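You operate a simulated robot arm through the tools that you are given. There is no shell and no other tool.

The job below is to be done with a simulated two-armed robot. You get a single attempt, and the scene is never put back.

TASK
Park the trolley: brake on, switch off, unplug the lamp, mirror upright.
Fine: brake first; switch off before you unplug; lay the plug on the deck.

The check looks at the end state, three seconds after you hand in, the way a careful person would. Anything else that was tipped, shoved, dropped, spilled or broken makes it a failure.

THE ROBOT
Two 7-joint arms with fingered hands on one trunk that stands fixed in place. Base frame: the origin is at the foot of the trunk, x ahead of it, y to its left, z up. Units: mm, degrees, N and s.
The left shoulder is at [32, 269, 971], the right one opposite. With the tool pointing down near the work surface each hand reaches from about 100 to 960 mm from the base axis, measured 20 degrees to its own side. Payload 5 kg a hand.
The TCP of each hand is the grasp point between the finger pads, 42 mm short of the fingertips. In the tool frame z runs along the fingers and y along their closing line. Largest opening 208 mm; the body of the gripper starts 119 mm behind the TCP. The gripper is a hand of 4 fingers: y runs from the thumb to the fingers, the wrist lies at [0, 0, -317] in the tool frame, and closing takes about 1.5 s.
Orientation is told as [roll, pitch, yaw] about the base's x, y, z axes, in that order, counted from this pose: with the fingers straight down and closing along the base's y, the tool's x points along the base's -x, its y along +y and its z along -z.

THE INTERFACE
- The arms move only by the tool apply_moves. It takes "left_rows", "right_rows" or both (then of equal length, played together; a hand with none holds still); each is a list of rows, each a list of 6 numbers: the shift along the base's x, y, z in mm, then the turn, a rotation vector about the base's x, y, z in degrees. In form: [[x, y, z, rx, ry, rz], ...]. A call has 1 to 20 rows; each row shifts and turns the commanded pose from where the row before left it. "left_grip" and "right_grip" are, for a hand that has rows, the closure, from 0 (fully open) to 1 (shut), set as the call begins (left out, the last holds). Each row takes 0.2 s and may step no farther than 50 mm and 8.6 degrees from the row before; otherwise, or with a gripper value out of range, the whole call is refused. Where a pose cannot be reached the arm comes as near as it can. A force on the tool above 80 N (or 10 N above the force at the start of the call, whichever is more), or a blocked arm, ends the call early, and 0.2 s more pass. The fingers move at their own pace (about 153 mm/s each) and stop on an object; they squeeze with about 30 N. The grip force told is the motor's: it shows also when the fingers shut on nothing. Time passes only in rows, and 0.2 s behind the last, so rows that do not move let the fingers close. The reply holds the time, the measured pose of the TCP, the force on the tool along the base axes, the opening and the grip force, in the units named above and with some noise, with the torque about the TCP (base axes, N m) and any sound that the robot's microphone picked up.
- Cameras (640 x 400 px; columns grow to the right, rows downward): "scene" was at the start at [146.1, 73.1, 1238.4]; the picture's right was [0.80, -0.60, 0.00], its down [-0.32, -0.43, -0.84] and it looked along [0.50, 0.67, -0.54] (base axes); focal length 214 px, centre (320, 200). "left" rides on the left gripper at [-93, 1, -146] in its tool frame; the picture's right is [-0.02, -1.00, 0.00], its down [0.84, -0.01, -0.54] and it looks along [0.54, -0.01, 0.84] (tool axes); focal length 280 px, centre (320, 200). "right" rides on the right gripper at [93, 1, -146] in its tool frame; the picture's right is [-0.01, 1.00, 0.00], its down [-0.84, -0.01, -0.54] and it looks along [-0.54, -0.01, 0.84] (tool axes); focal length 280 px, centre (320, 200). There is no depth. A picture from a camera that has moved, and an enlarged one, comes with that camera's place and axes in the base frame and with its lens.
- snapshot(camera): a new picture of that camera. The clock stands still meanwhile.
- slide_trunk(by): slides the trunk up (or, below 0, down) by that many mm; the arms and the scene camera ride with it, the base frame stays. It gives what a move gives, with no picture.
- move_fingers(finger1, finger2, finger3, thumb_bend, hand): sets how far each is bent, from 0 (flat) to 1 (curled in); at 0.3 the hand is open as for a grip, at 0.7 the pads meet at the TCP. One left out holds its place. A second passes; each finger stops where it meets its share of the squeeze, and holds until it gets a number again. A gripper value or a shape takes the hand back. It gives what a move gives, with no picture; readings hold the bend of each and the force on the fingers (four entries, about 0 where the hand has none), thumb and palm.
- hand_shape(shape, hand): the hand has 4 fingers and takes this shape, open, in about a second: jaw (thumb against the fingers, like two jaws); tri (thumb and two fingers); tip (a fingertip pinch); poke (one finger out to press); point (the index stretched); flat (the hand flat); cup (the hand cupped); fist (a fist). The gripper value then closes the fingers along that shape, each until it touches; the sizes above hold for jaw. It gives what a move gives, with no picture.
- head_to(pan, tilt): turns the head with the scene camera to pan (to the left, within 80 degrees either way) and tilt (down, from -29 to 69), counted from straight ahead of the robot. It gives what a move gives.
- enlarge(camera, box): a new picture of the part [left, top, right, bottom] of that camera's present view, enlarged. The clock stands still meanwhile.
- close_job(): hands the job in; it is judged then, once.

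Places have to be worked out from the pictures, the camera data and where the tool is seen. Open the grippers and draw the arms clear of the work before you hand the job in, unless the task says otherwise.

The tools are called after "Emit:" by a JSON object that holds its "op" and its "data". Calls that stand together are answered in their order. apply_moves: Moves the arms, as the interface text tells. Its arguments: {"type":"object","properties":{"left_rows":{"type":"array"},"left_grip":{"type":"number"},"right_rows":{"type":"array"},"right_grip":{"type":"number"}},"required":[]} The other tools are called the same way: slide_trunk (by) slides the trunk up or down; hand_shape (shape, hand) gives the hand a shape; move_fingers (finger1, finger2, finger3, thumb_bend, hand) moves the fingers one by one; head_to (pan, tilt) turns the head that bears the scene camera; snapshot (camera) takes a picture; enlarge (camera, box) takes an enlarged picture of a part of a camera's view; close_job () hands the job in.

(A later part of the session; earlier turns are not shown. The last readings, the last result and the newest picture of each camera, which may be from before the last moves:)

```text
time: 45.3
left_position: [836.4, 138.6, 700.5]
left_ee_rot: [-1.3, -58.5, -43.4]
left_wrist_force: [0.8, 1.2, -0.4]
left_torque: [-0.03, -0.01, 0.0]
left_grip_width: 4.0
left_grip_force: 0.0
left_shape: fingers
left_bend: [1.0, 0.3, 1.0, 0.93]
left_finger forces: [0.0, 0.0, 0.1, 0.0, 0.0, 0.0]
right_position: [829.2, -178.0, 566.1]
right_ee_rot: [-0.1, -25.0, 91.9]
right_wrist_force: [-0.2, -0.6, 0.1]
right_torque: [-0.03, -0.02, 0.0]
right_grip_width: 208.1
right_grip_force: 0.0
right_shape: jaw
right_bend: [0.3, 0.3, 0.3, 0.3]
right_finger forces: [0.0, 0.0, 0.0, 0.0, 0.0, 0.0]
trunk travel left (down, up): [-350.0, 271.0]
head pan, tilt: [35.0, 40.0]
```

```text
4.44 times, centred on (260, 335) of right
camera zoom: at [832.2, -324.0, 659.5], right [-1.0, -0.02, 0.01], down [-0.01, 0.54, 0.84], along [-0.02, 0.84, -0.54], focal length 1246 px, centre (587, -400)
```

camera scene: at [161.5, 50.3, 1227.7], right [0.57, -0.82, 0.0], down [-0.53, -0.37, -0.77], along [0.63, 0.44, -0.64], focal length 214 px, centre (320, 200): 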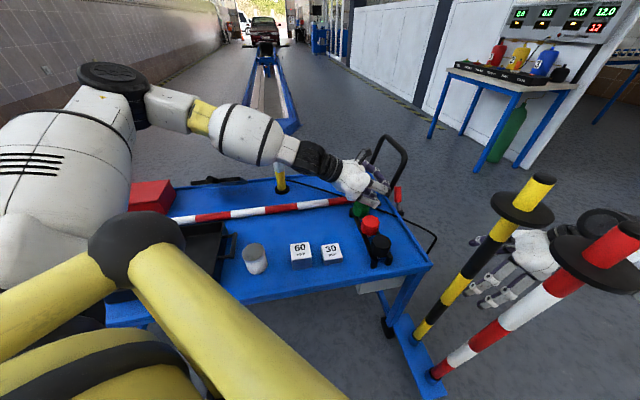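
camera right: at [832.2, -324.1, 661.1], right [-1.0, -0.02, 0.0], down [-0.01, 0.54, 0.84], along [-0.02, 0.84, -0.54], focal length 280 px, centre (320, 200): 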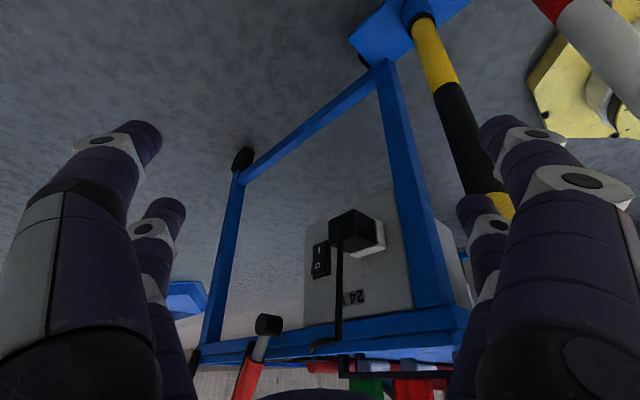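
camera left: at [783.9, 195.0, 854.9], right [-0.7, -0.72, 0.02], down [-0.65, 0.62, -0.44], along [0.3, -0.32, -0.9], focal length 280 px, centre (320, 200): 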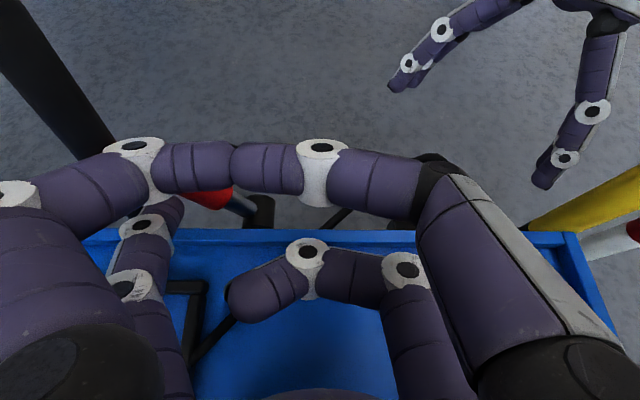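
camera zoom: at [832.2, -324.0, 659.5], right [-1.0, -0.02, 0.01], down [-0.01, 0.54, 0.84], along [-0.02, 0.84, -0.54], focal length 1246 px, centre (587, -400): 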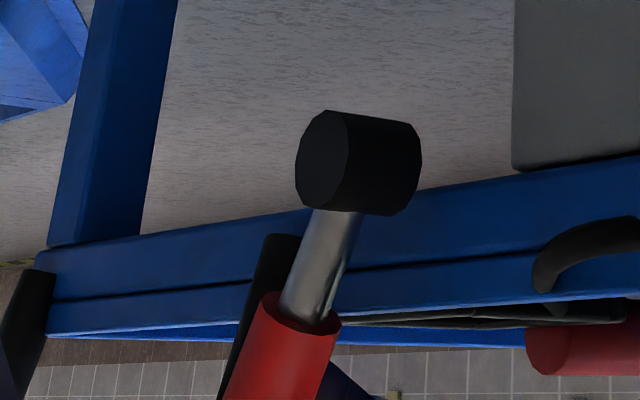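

Emit:
{"op": "apply_moves", "data": {"left_rows": [[6, -5.9, -3.5, 0, 0, 0], [6, -5.9, -3.5, 0, 0, 0]]}}

Emit:
{"op": "snapshot", "data": {"camera": "left"}}

Emit:
{"op": "enlarge", "data": {"camera": "right", "box": [200, 290, 320, 380]}}

```text
time: 45.9
left_position: [848.8, 125.5, 693.6]
left_ee_rot: [-1.1, -58.3, -43.6]
left_wrist_force: [-2.2, 2.2, -2.2]
left_torque: [-0.06, 0.25, 0.33]
left_grip_width: 4.1
left_grip_force: 2.2
left_shape: fingers
left_bend: [1.0, 0.29, 1.0, 0.93]
left_finger forces: [0.0, 4.5, 0.1, 0.0, 0.0, 0.1]
right_position: [828.6, -178.0, 566.2]
right_ee_rot: [0.0, -24.8, 91.8]
right_wrist_force: [-0.2, -0.4, -0.3]
right_torque: [0.04, -0.05, -0.06]
right_grip_width: 207.7
right_grip_force: 0.1
right_shape: jaw
right_bend: [0.3, 0.3, 0.3, 0.3]
right_finger forces: [0.0, 0.0, 0.0, 0.0, 0.0, 0.0]
trunk travel left (down, up): [-350.0, 271.0]
head pan, tilt: [35.0, 40.0]
```

```text
taken
camera left: at [795.9, 182.0, 847.4], right [-0.7, -0.72, 0.02], down [-0.65, 0.62, -0.43], along [0.3, -0.32, -0.9], focal length 280 px, centre (320, 200)
```

left: 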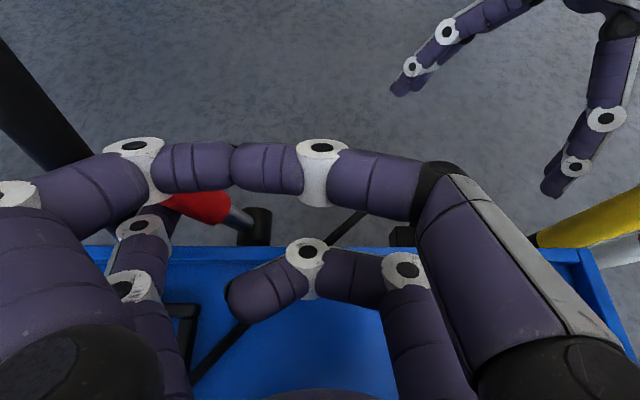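

```text
4.44 times, centred on (260, 335) of right
camera zoom: at [831.9, -324.8, 659.1], right [-1.0, -0.02, 0.01], down [0.0, 0.54, 0.84], along [-0.02, 0.84, -0.54], focal length 1246 px, centre (587, -400)
```

zoom: 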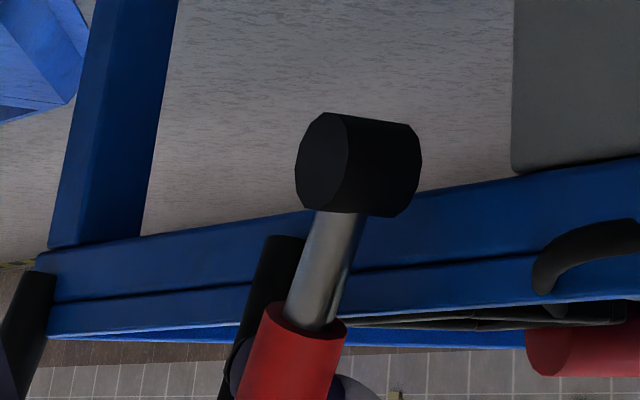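

Finger 2 now touches the lever from behind (4.5 N), and the lever already moved slightly. I push it forward in small steps (toward the near end), watching force and picture.

Emit:
{"op": "apply_moves", "data": {"left_rows": [[2, -6.5, -2.5, 0, 0, 0], [-4.2, -4.3, 0, 0, 0, 0], [-4.2, -4.3, 0, 0, 0, 0]]}}

Emit:
{"op": "enlarge", "data": {"camera": "right", "box": [200, 290, 320, 380]}}

```text
time: 46.7
left_position: [841.0, 110.8, 691.9]
left_ee_rot: [-1.1, -58.0, -43.6]
left_wrist_force: [1.2, 3.3, 2.0]
left_torque: [0.2, -0.16, 0.15]
left_grip_width: 3.9
left_grip_force: 1.4
left_shape: fingers
left_bend: [1.0, 0.26, 1.0, 0.93]
left_finger forces: [0.1, 2.8, 0.0, 0.1, 0.1, 0.0]
right_position: [828.1, -178.5, 565.0]
right_ee_rot: [0.0, -25.0, 92.0]
right_wrist_force: [-0.5, -0.5, 0.1]
right_torque: [-0.04, 0.01, 0.01]
right_grip_width: 207.9
right_grip_force: 0.0
right_shape: jaw
right_bend: [0.3, 0.3, 0.3, 0.3]
right_finger forces: [0.1, 0.1, 0.0, 0.0, 0.1, 0.0]
trunk travel left (down, up): [-350.0, 271.0]
head pan, tilt: [35.0, 40.0]
```

```text
4.44 times, centred on (260, 335) of right
camera zoom: at [832.2, -324.0, 659.6], right [-1.0, -0.02, 0.01], down [-0.01, 0.54, 0.84], along [-0.02, 0.84, -0.54], focal length 1246 px, centre (587, -400)
```

zoom: 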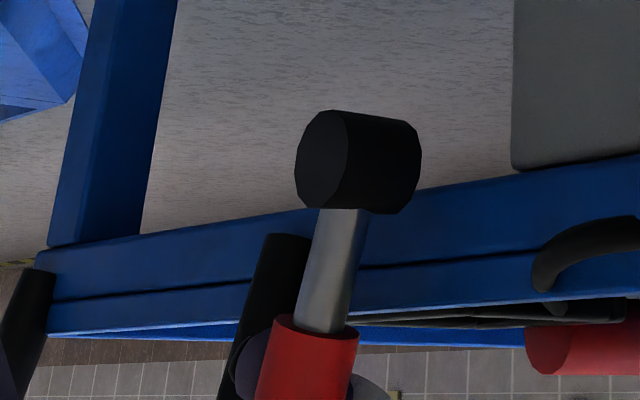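

The lever swings forward with only a few newtons. I keep pushing forward.

Emit:
{"op": "apply_moves", "data": {"left_rows": [[-5.6, -5.7, 0, 0, 0, 0], [-5.6, -5.7, 0, 0, 0, 0], [-5.6, -5.7, 0, 0, 0, 0], [-5.6, -5.7, 0, 0, 0, 0]]}}

Emit:
{"op": "snapshot", "data": {"camera": "right"}}

Emit:
{"op": "snapshot", "data": {"camera": "left"}}

```text
time: 47.7
left_position: [819.5, 88.4, 693.0]
left_ee_rot: [-1.1, -57.9, -43.6]
left_wrist_force: [4.9, 2.9, 4.6]
left_torque: [0.5, -0.74, -0.14]
left_grip_width: 4.0
left_grip_force: 6.0
left_shape: fingers
left_bend: [1.0, 0.23, 1.0, 0.93]
left_finger forces: [4.9, 7.5, 0.0, 0.1, 0.0, 0.0]
left hand out of reach, approached as far as the arm can: row 4
right_position: [829.7, -178.5, 566.8]
right_ee_rot: [0.0, -25.1, 92.0]
right_wrist_force: [0.6, 0.5, 1.5]
right_torque: [0.0, 0.02, 0.02]
right_grip_width: 207.7
right_grip_force: 0.0
right_shape: jaw
right_bend: [0.3, 0.3, 0.3, 0.3]
right_finger forces: [0.0, 0.0, 0.0, 0.0, 0.1, 0.0]
trunk travel left (down, up): [-350.0, 271.0]
head pan, tilt: [35.0, 40.0]
```

```text
taken
camera right: at [832.2, -324.0, 659.7], right [-1.0, -0.02, 0.01], down [-0.01, 0.54, 0.84], along [-0.02, 0.84, -0.54], focal length 280 px, centre (320, 200)
```

right: 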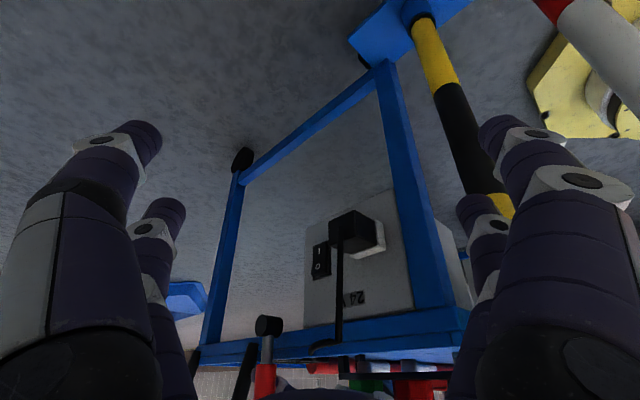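

```text
taken
camera left: at [768.5, 143.6, 849.4], right [-0.7, -0.72, 0.02], down [-0.66, 0.62, -0.43], along [0.29, -0.31, -0.9], focal length 280 px, centre (320, 200)
```

left: 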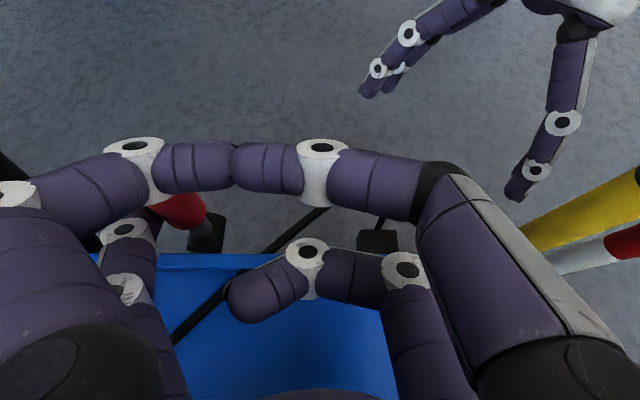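

Emit:
{"op": "enlarge", "data": {"camera": "right", "box": [200, 290, 340, 395]}}

Emit:
{"op": "enlarge", "data": {"camera": "left", "box": [80, 130, 320, 300]}}

Emit:
{"op": "enlarge", "data": {"camera": "scene", "box": [310, 140, 450, 260]}}

```text
3.81 times, centred on (270, 342) of right
camera zoom: at [832.2, -324.0, 659.7], right [-1.0, -0.02, 0.01], down [-0.01, 0.54, 0.84], along [-0.02, 0.84, -0.54], focal length 1068 px, centre (510, -343)
```

zoom: 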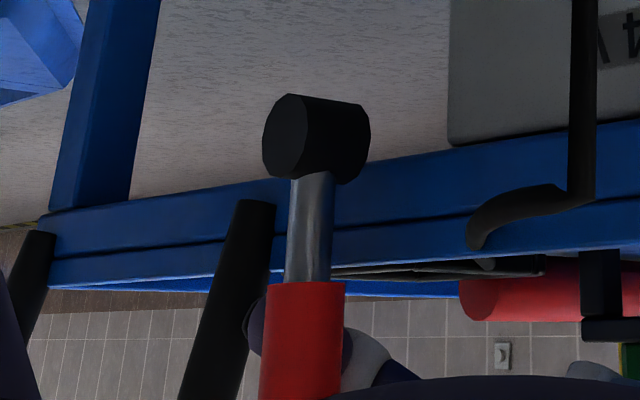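

```text
2.35 times, centred on (200, 215) of left
camera zoom: at [768.5, 143.6, 849.4], right [-0.7, -0.72, 0.02], down [-0.66, 0.62, -0.43], along [0.29, -0.31, -0.9], focal length 660 px, centre (602, 165)
```

zoom: 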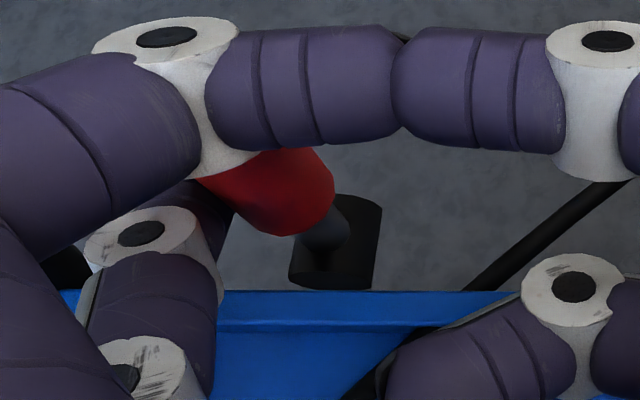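

```text
3.33 times, centred on (380, 200) of scene
camera zoom: at [162.1, 50.5, 1227.3], right [0.57, -0.82, 0.0], down [-0.53, -0.37, -0.77], along [0.63, 0.44, -0.64], focal length 715 px, centre (120, 200)
```

zoom: 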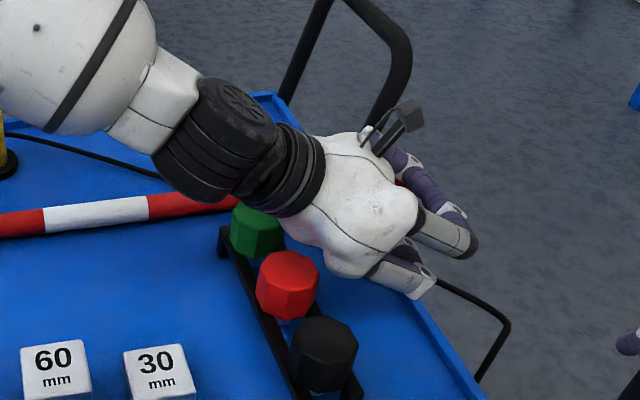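

The lever is about upright now, pushed with under 8 N, and the curled finger 1 is rubbing on its top while the arm is at its reach limit. I open finger 1 and the thumb out of the way and continue the push by bending finger 2.

Emit:
{"op": "move_fingers", "data": {"hand": "left", "finger1": 0.3, "thumb_bend": 0.3}}

Emit:
{"op": "move_fingers", "data": {"hand": "left", "finger2": 0.38}}

Emit:
{"op": "enlarge", "data": {"camera": "right", "box": [200, 290, 340, 395]}}

Emit:
{"op": "snapshot", "data": {"camera": "left"}}

```text
time: 48.7
left_position: [820.5, 87.7, 692.7]
left_ee_rot: [-1.3, -57.8, -43.5]
left_wrist_force: [8.9, -3.6, -5.1]
left_torque: [0.0, 0.07, -0.96]
left_grip_width: 183.9
left_grip_force: 11.5
left_shape: fingers
left_bend: [0.47, 0.2, 1.0, 0.3]
left_finger forces: [10.7, 11.6, 0.1, 0.1, 0.0, 0.0]
right_position: [829.2, -179.1, 565.1]
right_ee_rot: [0.0, -25.1, 91.9]
right_wrist_force: [-0.1, -1.4, 0.3]
right_torque: [-0.01, -0.01, 0.0]
right_grip_width: 207.9
right_grip_force: 0.0
right_shape: jaw
right_bend: [0.3, 0.3, 0.3, 0.3]
right_finger forces: [0.0, 0.0, 0.1, 0.1, 0.1, 0.1]
trunk travel left (down, up): [-350.0, 271.0]
head pan, tilt: [35.0, 40.0]
```

```text
time: 49.7
left_position: [819.2, 87.9, 692.4]
left_ee_rot: [-1.2, -57.7, -43.4]
left_wrist_force: [4.9, -1.0, -6.8]
left_torque: [-0.19, 0.35, -0.62]
left_grip_width: 191.1
left_grip_force: 11.4
left_shape: fingers
left_bend: [0.44, 0.18, 1.0, 0.3]
left_finger forces: [10.0, 11.6, 0.0, 0.1, 0.0, 0.0]
right_position: [829.3, -178.1, 565.9]
right_ee_rot: [0.0, -24.9, 91.8]
right_wrist_force: [0.2, 0.2, -0.2]
right_torque: [0.02, 0.02, -0.01]
right_grip_width: 207.9
right_grip_force: 0.0
right_shape: jaw
right_bend: [0.3, 0.3, 0.3, 0.3]
right_finger forces: [0.1, 0.0, 0.0, 0.1, 0.0, 0.1]
trunk travel left (down, up): [-350.0, 271.0]
head pan, tilt: [35.0, 40.0]
```

```text
3.81 times, centred on (270, 342) of right
camera zoom: at [832.5, -324.0, 659.0], right [-1.0, -0.02, 0.01], down [-0.01, 0.54, 0.84], along [-0.02, 0.84, -0.54], focal length 1068 px, centre (510, -343)
```

zoom: 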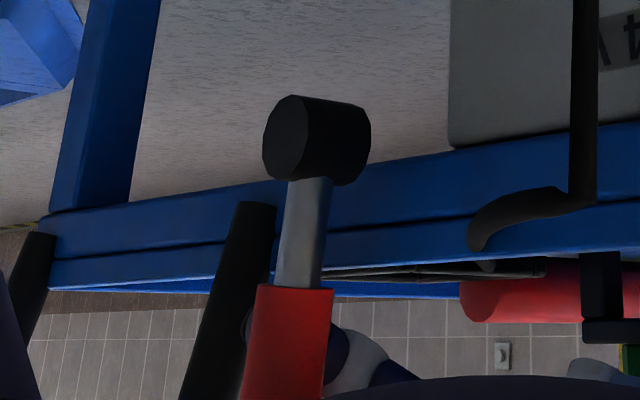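

```text
taken
camera left: at [768.8, 143.7, 847.9], right [-0.7, -0.72, 0.02], down [-0.66, 0.62, -0.43], along [0.29, -0.31, -0.9], focal length 280 px, centre (320, 200)
```

left: 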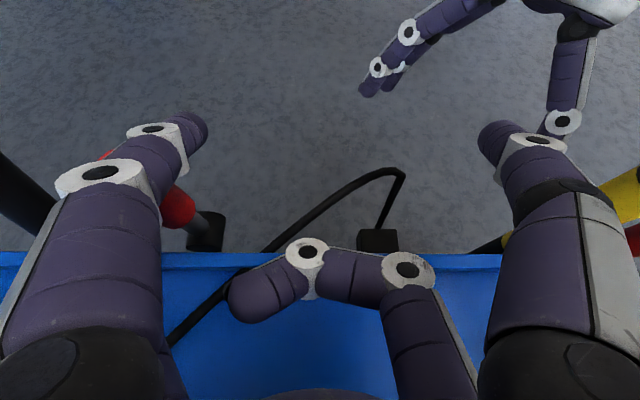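

Finger 1 got caught on the front side of the lever and pushed it back a little. I curl it again, raise the hand 10 mm so the curled finger clears the lever's top, then push on with finger 2.

Emit:
{"op": "move_fingers", "data": {"hand": "left", "finger1": 1.0, "finger2": 0.25}}

Emit:
{"op": "apply_moves", "data": {"left_rows": [[0, 0, 5, 0, 0, 0], [0, 0, 6, 0, 0, 0]]}}

Emit:
{"op": "move_fingers", "data": {"hand": "left", "finger2": 0.4}}

Emit:
{"op": "enlarge", "data": {"camera": "right", "box": [200, 290, 340, 395]}}

Emit:
{"op": "snapshot", "data": {"camera": "left"}}

```text
time: 50.7
left_position: [820.2, 88.4, 693.7]
left_ee_rot: [-1.2, -57.9, -43.5]
left_wrist_force: [0.1, 6.3, 2.8]
left_torque: [0.36, -0.15, 0.55]
left_grip_width: 98.7
left_grip_force: 1.9
left_shape: fingers
left_bend: [1.0, 0.21, 1.0, 0.3]
left_finger forces: [0.0, 4.6, 0.0, 0.1, 0.0, 0.1]
right_position: [829.2, -177.6, 566.8]
right_ee_rot: [0.0, -25.0, 91.9]
right_wrist_force: [-0.4, -0.2, 0.1]
right_torque: [-0.01, 0.0, 0.02]
right_grip_width: 207.8
right_grip_force: 0.0
right_shape: jaw
right_bend: [0.3, 0.3, 0.3, 0.3]
right_finger forces: [0.0, 0.1, 0.1, 0.1, 0.0, 0.1]
trunk travel left (down, up): [-350.0, 271.0]
head pan, tilt: [35.0, 40.0]
```

```text
time: 51.3
left_position: [819.9, 89.1, 704.8]
left_ee_rot: [-1.2, -58.4, -43.5]
left_wrist_force: [1.0, 3.5, -0.9]
left_torque: [-0.02, 0.05, 0.06]
left_grip_width: 98.6
left_grip_force: 1.2
left_shape: fingers
left_bend: [1.0, 0.23, 1.0, 0.3]
left_finger forces: [0.1, 2.3, 0.0, 0.1, 0.1, 0.0]
right_position: [829.0, -178.4, 565.6]
right_ee_rot: [0.1, -25.0, 91.9]
right_wrist_force: [0.3, -0.3, -0.3]
right_torque: [-0.03, -0.01, 0.01]
right_grip_width: 207.8
right_grip_force: 0.0
right_shape: jaw
right_bend: [0.3, 0.3, 0.3, 0.3]
right_finger forces: [0.0, 0.1, 0.0, 0.0, 0.0, 0.0]
trunk travel left (down, up): [-350.0, 271.0]
head pan, tilt: [35.0, 40.0]
```

```text
time: 52.3
left_position: [819.6, 88.9, 703.4]
left_ee_rot: [-1.2, -58.4, -43.5]
left_wrist_force: [1.2, 2.3, 2.0]
left_torque: [0.22, -0.21, 0.17]
left_grip_width: 98.6
left_grip_force: 1.1
left_shape: fingers
left_bend: [1.0, 0.38, 1.0, 0.3]
left_finger forces: [0.0, 3.4, 0.1, 0.0, 0.1, 0.0]
right_position: [828.9, -178.3, 565.9]
right_ee_rot: [0.0, -25.0, 91.9]
right_wrist_force: [0.3, 0.2, -0.1]
right_torque: [0.02, 0.02, 0.0]
right_grip_width: 208.1
right_grip_force: 0.1
right_shape: jaw
right_bend: [0.3, 0.3, 0.3, 0.3]
right_finger forces: [0.0, 0.1, 0.1, 0.0, 0.1, 0.1]
trunk travel left (down, up): [-350.0, 271.0]
head pan, tilt: [35.0, 40.0]
```

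```text
3.81 times, centred on (270, 342) of right
camera zoom: at [832.2, -324.0, 659.6], right [-1.0, -0.02, 0.01], down [-0.01, 0.54, 0.84], along [-0.02, 0.84, -0.54], focal length 1068 px, centre (510, -343)
```

zoom: 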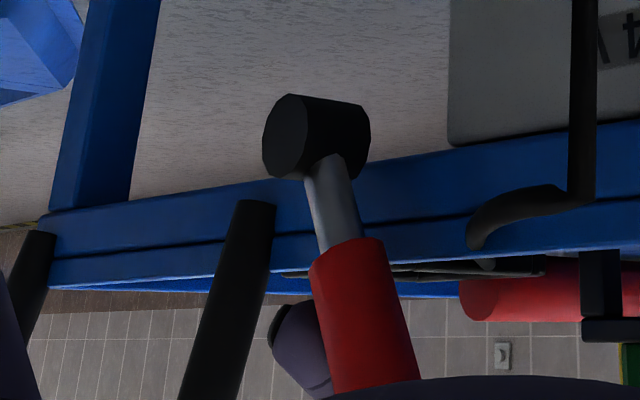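

```text
taken
camera left: at [767.4, 145.2, 858.8], right [-0.7, -0.72, 0.02], down [-0.65, 0.62, -0.44], along [0.3, -0.32, -0.9], focal length 280 px, centre (320, 200)
```

left: 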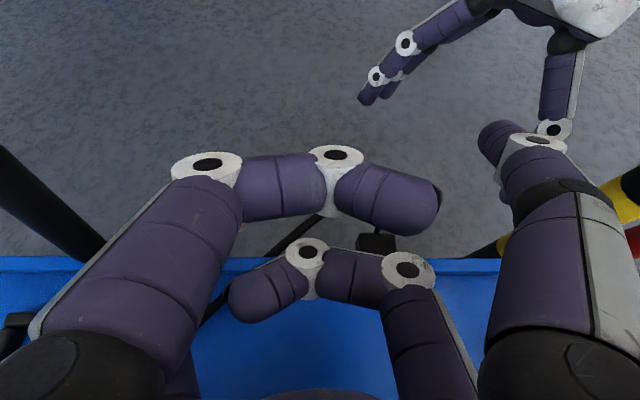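

The lever has gone past upright and leans forward, with only ~3 N. I go on bending finger 2 in steps.

Emit:
{"op": "move_fingers", "data": {"hand": "left", "finger2": 0.5}}

Emit:
{"op": "enlarge", "data": {"camera": "right", "box": [200, 290, 340, 395]}}

Emit:
{"op": "move_fingers", "data": {"hand": "left", "finger2": 0.58}}

Emit:
{"op": "enlarge", "data": {"camera": "right", "box": [200, 290, 340, 395]}}

```text
time: 53.3
left_position: [820.3, 90.6, 704.6]
left_ee_rot: [-1.2, -58.5, -43.4]
left_wrist_force: [6.7, 7.8, 4.2]
left_torque: [0.63, -0.65, 0.21]
left_grip_width: 98.6
left_grip_force: 5.7
left_shape: fingers
left_bend: [1.0, 0.39, 1.0, 0.3]
left_finger forces: [0.0, 11.3, 0.0, 0.0, 0.0, 0.0]
right_position: [828.5, -177.7, 567.3]
right_ee_rot: [0.1, -25.0, 91.9]
right_wrist_force: [-0.1, -0.1, -0.8]
right_torque: [0.0, 0.04, 0.03]
right_grip_width: 208.0
right_grip_force: 0.1
right_shape: jaw
right_bend: [0.3, 0.3, 0.3, 0.3]
right_finger forces: [0.0, 0.1, 0.0, 0.1, 0.0, 0.0]
trunk travel left (down, up): [-350.0, 271.0]
head pan, tilt: [35.0, 40.0]
```

```text
3.81 times, centred on (270, 342) of right
camera zoom: at [832.3, -323.8, 659.6], right [-1.0, -0.02, 0.01], down [-0.01, 0.54, 0.84], along [-0.02, 0.84, -0.54], focal length 1068 px, centre (510, -343)
```

zoom: 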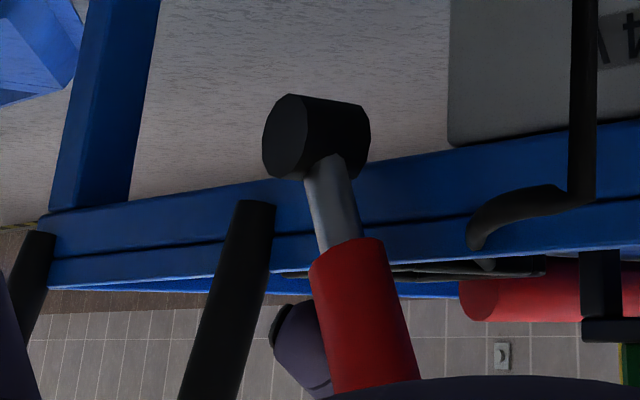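

```text
time: 54.3
left_position: [818.8, 88.9, 704.2]
left_ee_rot: [-1.2, -58.5, -43.5]
left_wrist_force: [5.2, 5.7, 3.6]
left_torque: [0.53, -0.57, 0.12]
left_grip_width: 98.9
left_grip_force: 4.7
left_shape: fingers
left_bend: [1.0, 0.38, 1.0, 0.3]
left_finger forces: [0.0, 8.7, 0.0, 0.1, 0.0, 0.0]
right_position: [830.0, -177.7, 566.2]
right_ee_rot: [0.0, -25.0, 91.8]
right_wrist_force: [0.4, -0.5, 0.1]
right_torque: [0.03, 0.0, -0.01]
right_grip_width: 207.7
right_grip_force: 0.2
right_shape: jaw
right_bend: [0.3, 0.3, 0.3, 0.3]
right_finger forces: [0.1, 0.0, 0.0, 0.0, 0.1, 0.0]
trunk travel left (down, up): [-350.0, 271.0]
head pan, tilt: [35.0, 40.0]
```

```text
3.81 times, centred on (270, 342) of right
camera zoom: at [832.2, -323.9, 659.6], right [-1.0, -0.02, 0.01], down [-0.01, 0.54, 0.84], along [-0.02, 0.84, -0.54], focal length 1068 px, centre (510, -343)
```

zoom: 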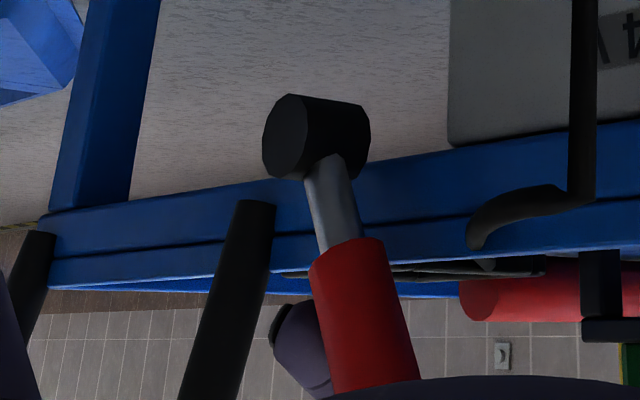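

Finger force rose to 11 N with no further motion, and the lever now leans about as far forward as it leaned back before: it is at its other stop. I release it and check it stays.

Emit:
{"op": "move_fingers", "data": {"hand": "left", "finger2": 0.25}}

Emit:
{"op": "enlarge", "data": {"camera": "right", "box": [200, 290, 340, 395]}}

Emit:
{"op": "snapshot", "data": {"camera": "left"}}

Emit:
{"op": "snapshot", "data": {"camera": "scene"}}

```text
time: 55.3
left_position: [819.5, 89.4, 703.7]
left_ee_rot: [-1.2, -58.4, -43.4]
left_wrist_force: [-0.1, -0.7, 0.0]
left_torque: [0.01, -0.02, 0.05]
left_grip_width: 98.5
left_grip_force: 0.0
left_shape: fingers
left_bend: [1.0, 0.25, 1.0, 0.3]
left_finger forces: [0.1, 0.1, 0.0, 0.0, 0.0, 0.0]
right_position: [829.7, -178.7, 565.8]
right_ee_rot: [0.0, -25.0, 91.9]
right_wrist_force: [-0.6, 0.9, 0.5]
right_torque: [0.0, -0.01, 0.01]
right_grip_width: 208.1
right_grip_force: 0.1
right_shape: jaw
right_bend: [0.3, 0.3, 0.3, 0.3]
right_finger forces: [0.1, 0.0, 0.1, 0.1, 0.0, 0.0]
trunk travel left (down, up): [-350.0, 271.0]
head pan, tilt: [35.0, 40.0]
```

```text
3.81 times, centred on (270, 342) of right
camera zoom: at [832.2, -324.0, 659.5], right [-1.0, -0.02, 0.01], down [-0.01, 0.54, 0.84], along [-0.02, 0.84, -0.54], focal length 1068 px, centre (510, -343)
```

zoom: 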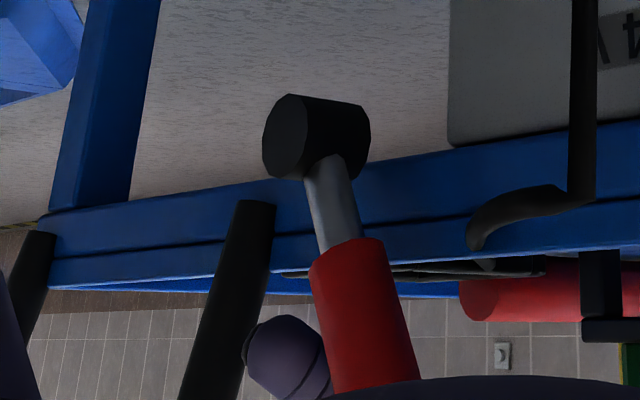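

```text
taken
camera left: at [767.4, 145.1, 858.6], right [-0.7, -0.72, 0.02], down [-0.65, 0.62, -0.44], along [0.3, -0.32, -0.9], focal length 280 px, centre (320, 200)
```

left: 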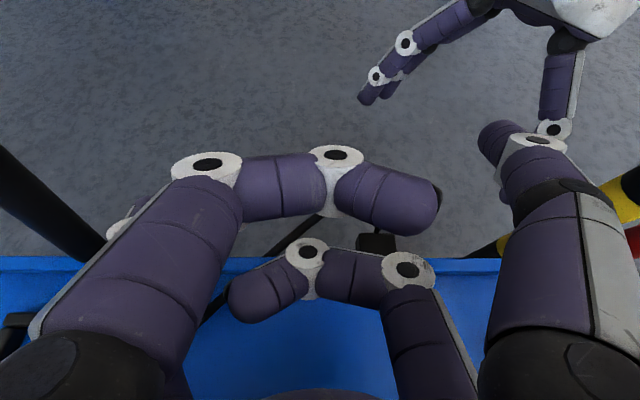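

```text
taken
camera scene: at [162.2, 50.4, 1227.2], right [0.57, -0.82, 0.0], down [-0.53, -0.37, -0.77], along [0.63, 0.44, -0.64], focal length 214 px, centre (320, 200)
```

scene: 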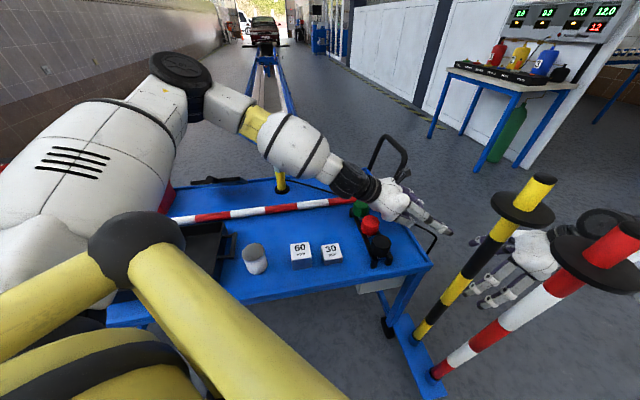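

The lever stays at the forward stop with nothing touching it, so the brake is set. I withdraw the left hand back along its approach line and then up, clear of the caps.

Emit:
{"op": "apply_moves", "data": {"left_rows": [[-9, 9, 7.8, 0, 0, 0], [-15, 15, 13, 0, 0, 0], [-15, 15, 13, 0, 0, 0], [-15, 15, 13, 0, 0, 0], [-15, 15, 13, 0, 0, 0], [-15, 15, 13, 0, 0, 0], [-5, 20, 40, 0, 0, 0], [-5, 20, 40, 0, 0, 0]]}}

Emit:
{"op": "enlarge", "data": {"camera": "right", "box": [180, 180, 400, 395]}}

Emit:
{"op": "snapshot", "data": {"camera": "left"}}

Emit:
{"op": "snapshot", "data": {"camera": "scene"}}

```text
time: 57.1
left_position: [726.7, 211.5, 856.2]
left_ee_rot: [-1.0, -58.4, -43.6]
left_wrist_force: [0.5, 0.5, 0.3]
left_torque: [-0.01, -0.1, 0.06]
left_grip_width: 98.7
left_grip_force: 0.0
left_shape: fingers
left_bend: [1.0, 0.25, 1.0, 0.3]
left_finger forces: [0.0, 0.0, 0.0, 0.0, 0.1, 0.0]
right_position: [829.8, -178.3, 567.0]
right_ee_rot: [-0.2, -25.1, 91.8]
right_wrist_force: [-0.7, -0.5, 0.6]
right_torque: [0.02, -0.02, 0.0]
right_grip_width: 207.9
right_grip_force: 0.0
right_shape: jaw
right_bend: [0.3, 0.3, 0.3, 0.3]
right_finger forces: [0.1, 0.0, 0.0, 0.1, 0.0, 0.1]
trunk travel left (down, up): [-350.0, 271.0]
head pan, tilt: [35.0, 40.0]
```

```text
1.86 times, centred on (290, 288) of right
camera zoom: at [832.2, -324.6, 660.7], right [-1.0, -0.02, 0.0], down [-0.01, 0.54, 0.84], along [-0.02, 0.84, -0.54], focal length 522 px, centre (376, 37)
```

zoom: 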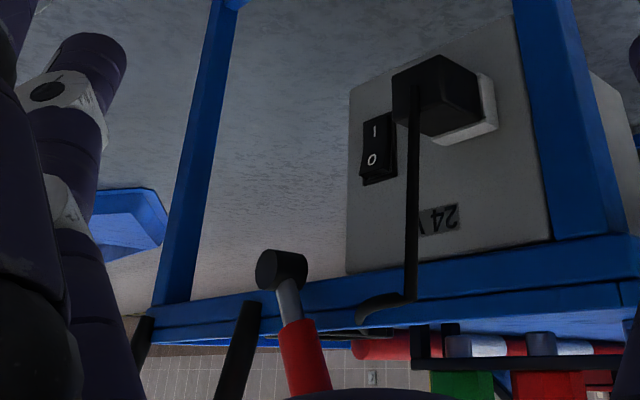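

```text
taken
camera left: at [673.6, 269.6, 1012.8], right [-0.7, -0.72, 0.02], down [-0.65, 0.62, -0.44], along [0.3, -0.32, -0.9], focal length 280 px, centre (320, 200)
```

left: 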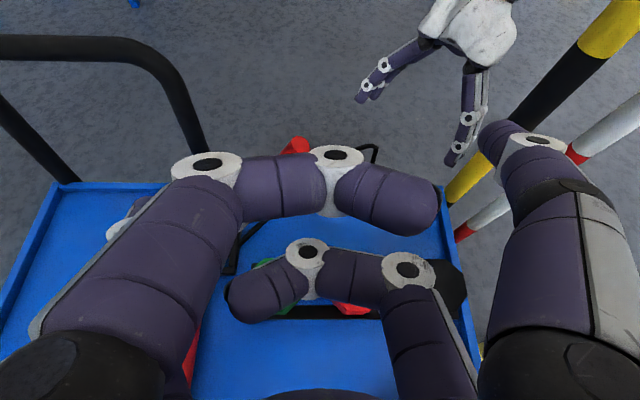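

```text
taken
camera scene: at [161.8, 50.1, 1227.6], right [0.57, -0.82, 0.0], down [-0.53, -0.37, -0.77], along [0.63, 0.44, -0.64], focal length 214 px, centre (320, 200)
```

scene: 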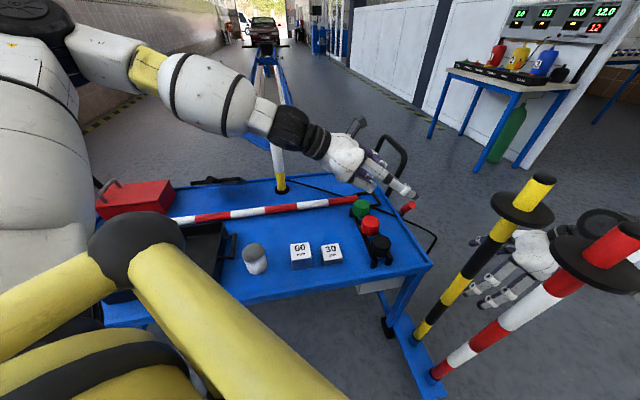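

Brake lever stays forward; the panel is plainly in view (O at ≈[826,107,507], plug end ≈[797,10,489], cable running up in front). I park the left hand up and back over the robot's side so the trunk can go lower for the right arm.

Emit:
{"op": "apply_moves", "data": {"left_rows": [[-20, 27, 25, 5.1, 5.2, 0], [-20, 27, 25, 5.1, 5.2, 0], [-20, 27, 25, 5.1, 5.2, 0], [-20, 27, 25, 5.1, 5.2, 0], [-20, 27, 25, 5.1, 5.2, 0], [-20, 27, 25, 5.1, 5.2, 0], [-20, 27, 25, 5.1, 5.2, 0], [-20, 27, 25, 5.1, 5.2, 0], [-20, 20, 35, 0, 0, 7], [-20, 20, 35, 0, 0, 7], [-20, 10, 35, 0, 0, 7], [-20, 10, 35, 0, 0, 7]], "left_grip": 0}}

Emit:
{"op": "move_fingers", "data": {"hand": "right", "finger1": 1.0, "finger2": 0.3, "finger3": 0.3, "thumb_bend": 0.3}}

Emit:
{"op": "snapshot", "data": {"camera": "right"}}

Emit:
{"op": "snapshot", "data": {"camera": "scene"}}

```text
time: 59.7
left_position: [553.7, 404.1, 989.6]
left_ee_rot: [-21.3, -49.3, -10.3]
left_wrist_force: [-0.6, -0.8, -0.2]
left_torque: [0.09, -0.01, 0.11]
left_grip_width: 208.2
left_grip_force: 0.1
left_shape: jaw
left_bend: [0.3, 0.3, 0.3, 0.3]
left_finger forces: [0.1, 0.1, 0.1, 0.0, 0.0, 0.1]
left hand out of reach, approached as far as the arm can: row 1, 2, 3, 4, 5, 6, 7, 8, 9, 10, 11, 12
right_position: [830.0, -177.8, 568.0]
right_ee_rot: [-0.3, -25.1, 92.0]
right_wrist_force: [0.7, 0.8, 1.8]
right_torque: [-0.15, -0.03, 0.03]
right_grip_width: 207.9
right_grip_force: 0.1
right_shape: jaw
right_bend: [0.3, 0.3, 0.3, 0.3]
right_finger forces: [0.0, 0.0, 0.0, 0.0, 0.0, 0.0]
trunk travel left (down, up): [-350.0, 271.0]
head pan, tilt: [35.0, 40.0]
```

```text
time: 60.7
left_position: [556.4, 403.7, 989.3]
left_ee_rot: [-21.2, -49.2, -10.4]
left_wrist_force: [-0.6, 0.4, 0.2]
left_torque: [-0.01, -0.03, -0.03]
left_grip_width: 208.0
left_grip_force: 0.1
left_shape: jaw
left_bend: [0.3, 0.3, 0.3, 0.3]
left_finger forces: [0.1, 0.1, 0.1, 0.0, 0.0, 0.0]
right_position: [828.8, -177.1, 566.1]
right_ee_rot: [0.0, -24.9, 91.9]
right_wrist_force: [-0.5, -0.6, 0.6]
right_torque: [0.0, 0.0, 0.04]
right_grip_width: 98.8
right_grip_force: 0.2
right_shape: fingers
right_bend: [1.0, 0.3, 0.3, 0.3]
right_finger forces: [0.0, 0.0, 0.1, 0.1, 0.0, 0.1]
trunk travel left (down, up): [-350.0, 271.0]
head pan, tilt: [35.0, 40.0]
```

```text
taken
camera right: at [832.3, -323.9, 659.5], right [-1.0, -0.02, 0.01], down [-0.01, 0.54, 0.84], along [-0.02, 0.84, -0.54], focal length 280 px, centre (320, 200)
```

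right: 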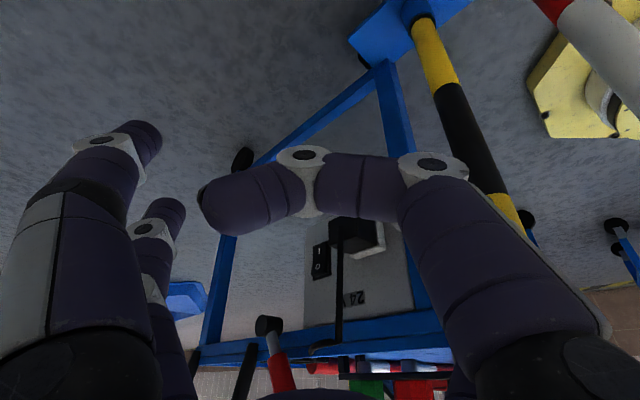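

```text
taken
camera scene: at [162.2, 50.4, 1227.2], right [0.57, -0.82, 0.0], down [-0.53, -0.37, -0.77], along [0.63, 0.44, -0.64], focal length 214 px, centre (320, 200)
```

scene: 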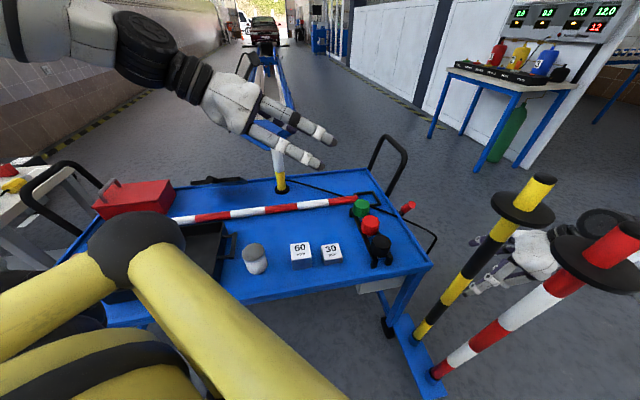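

The left arm got tangled at a joint limit on the way. I unwind it toward its starting pose (position [423,527,1053], yaw 24.7), which is known to be reachable; on the right hand, finger 1 is the near-camera finger on the image's right.

Emit:
{"op": "apply_moves", "data": {"left_rows": [[-13.3, 12.3, 6.4, 1.4, 5.2, 4.16], [-13.3, 12.3, 6.4, 1.4, 5.2, 4.16], [-13.3, 12.3, 6.4, 1.4, 5.2, 4.16], [-13.3, 12.3, 6.4, 1.4, 5.2, 4.16], [-13.3, 12.3, 6.4, 1.4, 5.2, 4.16], [-13.3, 12.3, 6.4, 1.4, 5.2, 4.16], [-13.3, 12.3, 6.4, 1.4, 5.2, 4.16], [-13.3, 12.3, 6.4, 1.4, 5.2, 4.16], [-13.3, 12.3, 6.4, 1.4, 5.2, 4.16], [-13.3, 12.3, 6.4, 1.4, 5.2, 4.16]]}}

Emit:
{"op": "snapshot", "data": {"camera": "scene"}}

Emit:
{"op": "snapshot", "data": {"camera": "left"}}

```text
time: 62.8
left_position: [517.9, 550.6, 717.2]
left_ee_rot: [-24.1, -17.1, 21.4]
left_wrist_force: [6.3, 3.7, 3.2]
left_torque: [-0.08, 0.23, -0.53]
left_grip_width: 207.9
left_grip_force: 0.0
left_shape: jaw
left_bend: [0.3, 0.31, 0.3, 0.3]
left_finger forces: [8.5, 5.3, 0.0, 0.1, 0.0, 0.0]
left hand out of reach, approached as far as the arm can: row 1, 2, 3, 4, 5, 6, 7, 8, 9, 10
right_position: [828.4, -176.6, 561.9]
right_ee_rot: [0.3, -24.9, 91.8]
right_wrist_force: [0.9, 3.1, -3.0]
right_torque: [-0.21, 0.15, 0.09]
right_grip_width: 98.6
right_grip_force: 0.0
right_shape: fingers
right_bend: [1.0, 0.3, 0.3, 0.3]
right_finger forces: [0.1, 0.0, 0.1, 0.0, 0.0, 0.0]
trunk travel left (down, up): [-350.0, 271.0]
head pan, tilt: [35.0, 40.0]
stopped in row 10 (left hand): the force on the tool passed its limit at 106 N (the readings are from after the stop); the commanded pose is now the measured one
```

```text
taken
camera scene: at [164.2, 52.3, 1226.1], right [0.57, -0.82, 0.0], down [-0.53, -0.37, -0.76], along [0.63, 0.44, -0.65], focal length 214 px, centre (320, 200)
```

scene: 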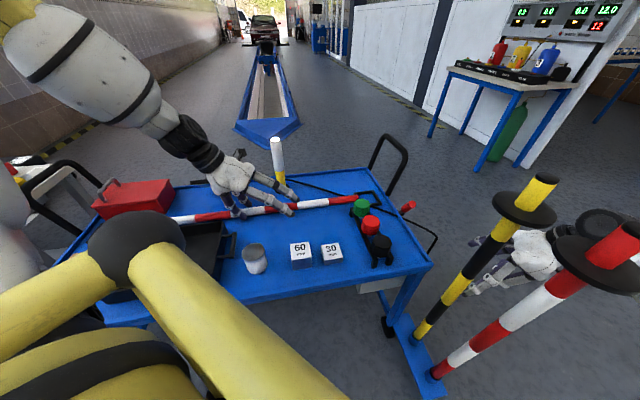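

```text
taken
camera left: at [541.2, 626.1, 870.4], right [0.24, -0.89, 0.39], down [-0.96, -0.15, 0.23], along [-0.14, -0.43, -0.89], focal length 280 px, centre (320, 200)
```

left: 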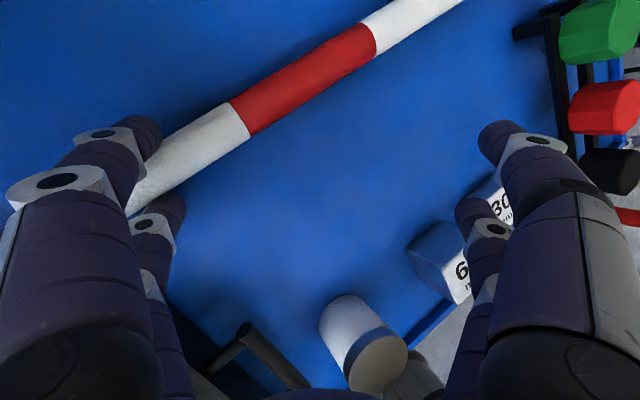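

The left arm swung down unexpectedly and its fingers touched the striped bar on the deck. I stop all big moves; first I lift it gently straight up in small steps and check.

Emit:
{"op": "apply_moves", "data": {"left_rows": [[0, 0, 10, 0, 0, 0], [0, 0, 10, 0, 0, 0]]}}

Emit:
{"op": "snapshot", "data": {"camera": "left"}}

Emit:
{"op": "enlarge", "data": {"camera": "scene", "box": [80, 140, 400, 320]}}

```text
time: 63.4
left_position: [515.2, 547.6, 719.8]
left_ee_rot: [-24.1, -17.1, 21.3]
left_wrist_force: [-1.7, -0.5, 0.1]
left_torque: [-0.06, 0.15, 0.2]
left_grip_width: 207.9
left_grip_force: 0.0
left_shape: jaw
left_bend: [0.29, 0.31, 0.3, 0.3]
left_finger forces: [1.5, 3.1, 0.1, 0.0, 0.0, 0.0]
left hand out of reach, approached as far as the arm can: row 1, 2
right_position: [829.2, -179.0, 565.9]
right_ee_rot: [0.0, -25.0, 92.0]
right_wrist_force: [-0.1, 1.0, -0.2]
right_torque: [-0.02, 0.01, 0.04]
right_grip_width: 98.6
right_grip_force: 0.1
right_shape: fingers
right_bend: [1.0, 0.3, 0.3, 0.3]
right_finger forces: [0.1, 0.0, 0.0, 0.1, 0.1, 0.0]
trunk travel left (down, up): [-350.0, 271.0]
head pan, tilt: [35.0, 40.0]
```

```text
taken
camera left: at [539.2, 623.7, 872.6], right [0.23, -0.89, 0.39], down [-0.96, -0.15, 0.23], along [-0.14, -0.43, -0.89], focal length 280 px, centre (320, 200)
```

left: 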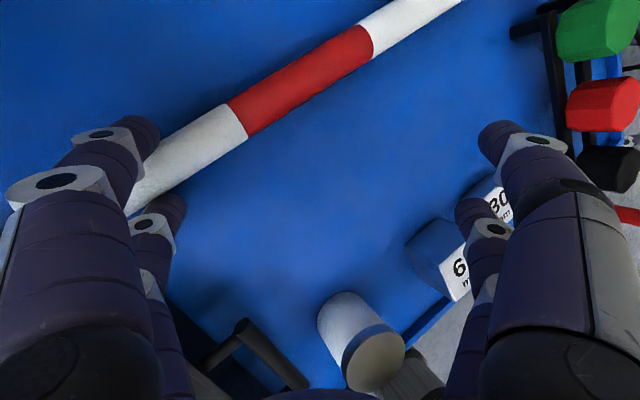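

```text
2.00 times, centred on (240, 230) of scene
camera zoom: at [162.3, 50.4, 1227.1], right [0.57, -0.82, 0.0], down [-0.53, -0.37, -0.77], along [0.63, 0.44, -0.64], focal length 429 px, centre (480, 140)
```

zoom: 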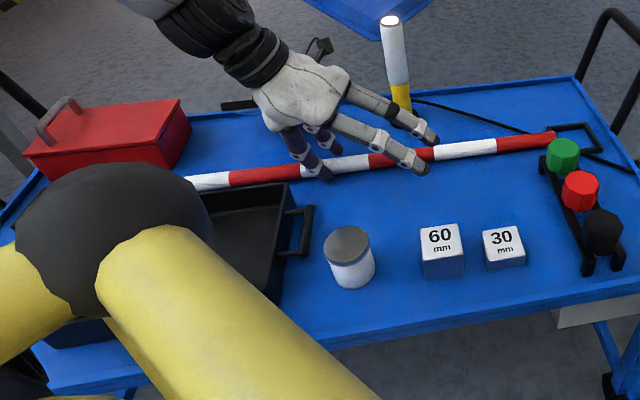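

The arm is at a joint limit and can't lift by itself, so I use the trunk to lift both hands straight up, off the bar.

Emit:
{"op": "slide_trunk", "data": {"by": 60}}

Emit:
{"op": "slide_trunk", "data": {"by": 140}}

Emit:
{"op": "snapshot", "data": {"camera": "scene"}}

Emit:
{"op": "snapshot", "data": {"camera": "left"}}

```text
time: 64.4
left_position: [516.1, 548.3, 779.1]
left_ee_rot: [-24.2, -17.2, 21.4]
left_wrist_force: [0.2, -0.6, -0.5]
left_torque: [0.02, 0.01, 0.02]
left_grip_width: 207.9
left_grip_force: 0.0
left_shape: jaw
left_bend: [0.3, 0.3, 0.3, 0.3]
left_finger forces: [0.0, 0.0, 0.0, 0.0, 0.0, 0.0]
right_position: [829.6, -178.8, 623.2]
right_ee_rot: [0.1, -25.0, 91.9]
right_wrist_force: [0.7, 0.2, -0.5]
right_torque: [0.04, -0.05, -0.03]
right_grip_width: 98.8
right_grip_force: 0.1
right_shape: fingers
right_bend: [1.0, 0.3, 0.3, 0.3]
right_finger forces: [0.1, 0.1, 0.1, 0.0, 0.0, 0.0]
trunk travel left (down, up): [-410.0, 211.0]
head pan, tilt: [35.0, 40.0]
```

```text
time: 66.1
left_position: [515.6, 547.5, 920.0]
left_ee_rot: [-24.3, -17.2, 21.4]
left_wrist_force: [0.2, -0.1, -0.1]
left_torque: [0.0, 0.03, -0.01]
left_grip_width: 208.1
left_grip_force: 0.0
left_shape: jaw
left_bend: [0.3, 0.3, 0.3, 0.3]
left_finger forces: [0.0, 0.1, 0.0, 0.0, 0.1, 0.0]
right_position: [829.3, -178.3, 765.1]
right_ee_rot: [0.1, -24.9, 91.9]
right_wrist_force: [0.3, 0.6, 0.0]
right_torque: [0.05, 0.01, 0.02]
right_grip_width: 98.5
right_grip_force: 0.0
right_shape: fingers
right_bend: [1.0, 0.3, 0.3, 0.3]
right_finger forces: [0.0, 0.0, 0.1, 0.0, 0.0, 0.1]
trunk travel left (down, up): [-550.0, 71.0]
head pan, tilt: [35.0, 40.0]
```

```text
taken
camera scene: at [141.7, 50.4, 1430.5], right [0.57, -0.82, 0.0], down [-0.53, -0.37, -0.77], along [0.63, 0.44, -0.64], focal length 214 px, centre (320, 200)
```

scene: 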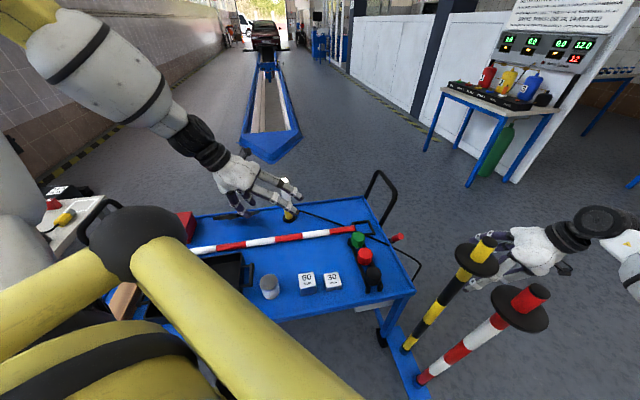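

```text
taken
camera left: at [539.5, 623.9, 1071.7], right [0.23, -0.89, 0.4], down [-0.96, -0.15, 0.23], along [-0.14, -0.43, -0.89], focal length 280 px, centre (320, 200)
```

left: 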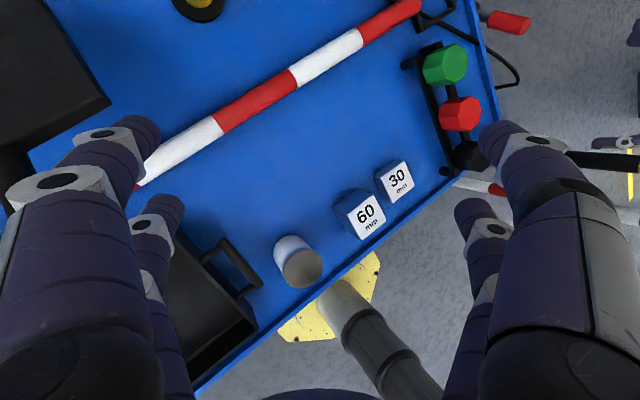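

Emit:
{"op": "enlarge", "data": {"camera": "scene", "box": [160, 160, 440, 340]}}

Emit:
{"op": "enlarge", "data": {"camera": "scene", "box": [90, 190, 250, 290]}}

```text
2.22 times, centred on (300, 250) of scene
camera zoom: at [141.7, 50.4, 1430.5], right [0.57, -0.82, 0.0], down [-0.53, -0.37, -0.77], along [0.63, 0.44, -0.64], focal length 477 px, centre (364, 89)
```

zoom: 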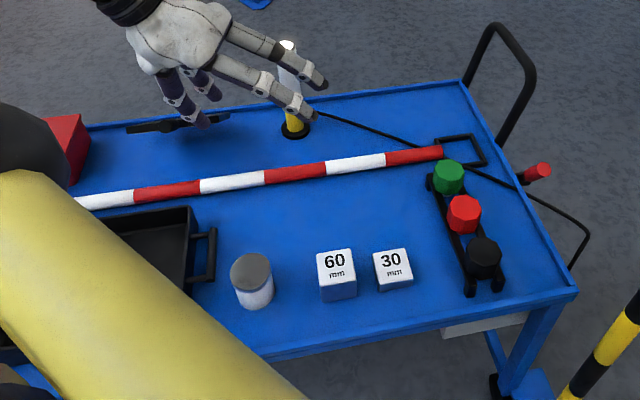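

```text
4.00 times, centred on (170, 240) of scene
camera zoom: at [141.7, 50.4, 1430.5], right [0.57, -0.82, 0.0], down [-0.53, -0.37, -0.77], along [0.63, 0.44, -0.64], focal length 858 px, centre (920, 40)
```

zoom: 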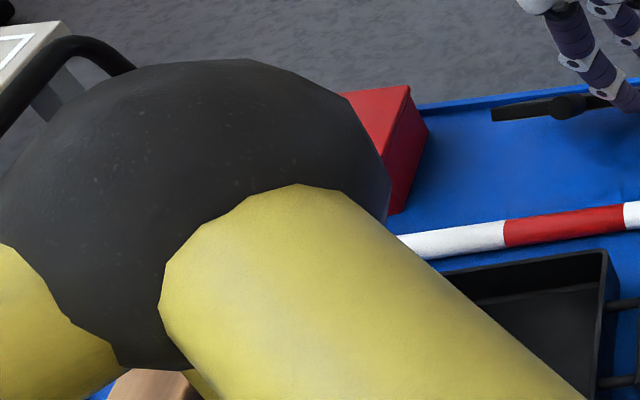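

The arm is clear of the bar now. I test tiny motions of the left arm to find which way it is free.

Emit:
{"op": "apply_moves", "data": {"left_rows": [[0, 0, 0, 0, 0, 0]]}}

Emit:
{"op": "apply_moves", "data": {"left_rows": [[-6, 0, 0, 0, 0, 0]]}}

Emit:
{"op": "apply_moves", "data": {"left_rows": [[0, 0, 0, 3, 0, 0]]}}

```text
time: 66.5
left_position: [516.3, 546.3, 918.6]
left_ee_rot: [-24.1, -17.2, 21.4]
left_wrist_force: [-0.4, 0.1, 0.2]
left_torque: [0.0, 0.02, 0.01]
left_grip_width: 207.9
left_grip_force: 0.1
left_shape: jaw
left_bend: [0.3, 0.3, 0.3, 0.3]
left_finger forces: [0.0, 0.0, 0.0, 0.1, 0.0, 0.1]
right_position: [829.6, -178.6, 765.5]
right_ee_rot: [-0.1, -24.9, 91.8]
right_wrist_force: [-0.8, -0.1, -0.2]
right_torque: [-0.03, -0.03, -0.02]
right_grip_width: 98.4
right_grip_force: 0.0
right_shape: fingers
right_bend: [1.0, 0.3, 0.3, 0.3]
right_finger forces: [0.1, 0.0, 0.1, 0.0, 0.0, 0.1]
trunk travel left (down, up): [-550.0, 71.0]
head pan, tilt: [35.0, 40.0]
```

```text
time: 66.9
left_position: [508.8, 548.1, 918.3]
left_ee_rot: [-24.2, -17.2, 21.3]
left_wrist_force: [-1.3, -0.1, 0.5]
left_torque: [-0.03, 0.0, -0.01]
left_grip_width: 207.8
left_grip_force: 0.1
left_shape: jaw
left_bend: [0.3, 0.3, 0.3, 0.3]
left_finger forces: [0.1, 0.0, 0.0, 0.0, 0.0, 0.0]
right_position: [829.1, -179.1, 765.2]
right_ee_rot: [0.1, -25.0, 91.9]
right_wrist_force: [-0.8, -0.2, 0.2]
right_torque: [0.0, 0.0, -0.01]
right_grip_width: 98.9
right_grip_force: 0.1
right_shape: fingers
right_bend: [1.0, 0.3, 0.3, 0.3]
right_finger forces: [0.0, 0.1, 0.1, 0.0, 0.0, 0.0]
trunk travel left (down, up): [-550.0, 71.0]
head pan, tilt: [35.0, 40.0]
```

```text
time: 67.3
left_position: [509.6, 547.8, 918.6]
left_ee_rot: [-24.2, -17.2, 21.5]
left_wrist_force: [-0.6, 0.1, -0.2]
left_torque: [-0.01, -0.01, -0.02]
left_grip_width: 208.0
left_grip_force: 0.0
left_shape: jaw
left_bend: [0.3, 0.3, 0.3, 0.3]
left_finger forces: [0.0, 0.0, 0.0, 0.0, 0.0, 0.0]
left hand out of reach, approached as far as the arm can: row 1
right_position: [828.9, -178.8, 765.6]
right_ee_rot: [0.0, -25.0, 91.9]
right_wrist_force: [0.1, 0.0, -0.1]
right_torque: [-0.02, 0.02, 0.0]
right_grip_width: 98.4
right_grip_force: 0.1
right_shape: fingers
right_bend: [1.0, 0.3, 0.3, 0.3]
right_finger forces: [0.0, 0.1, 0.0, 0.0, 0.0, 0.0]
trunk travel left (down, up): [-550.0, 71.0]
head pan, tilt: [35.0, 40.0]
```

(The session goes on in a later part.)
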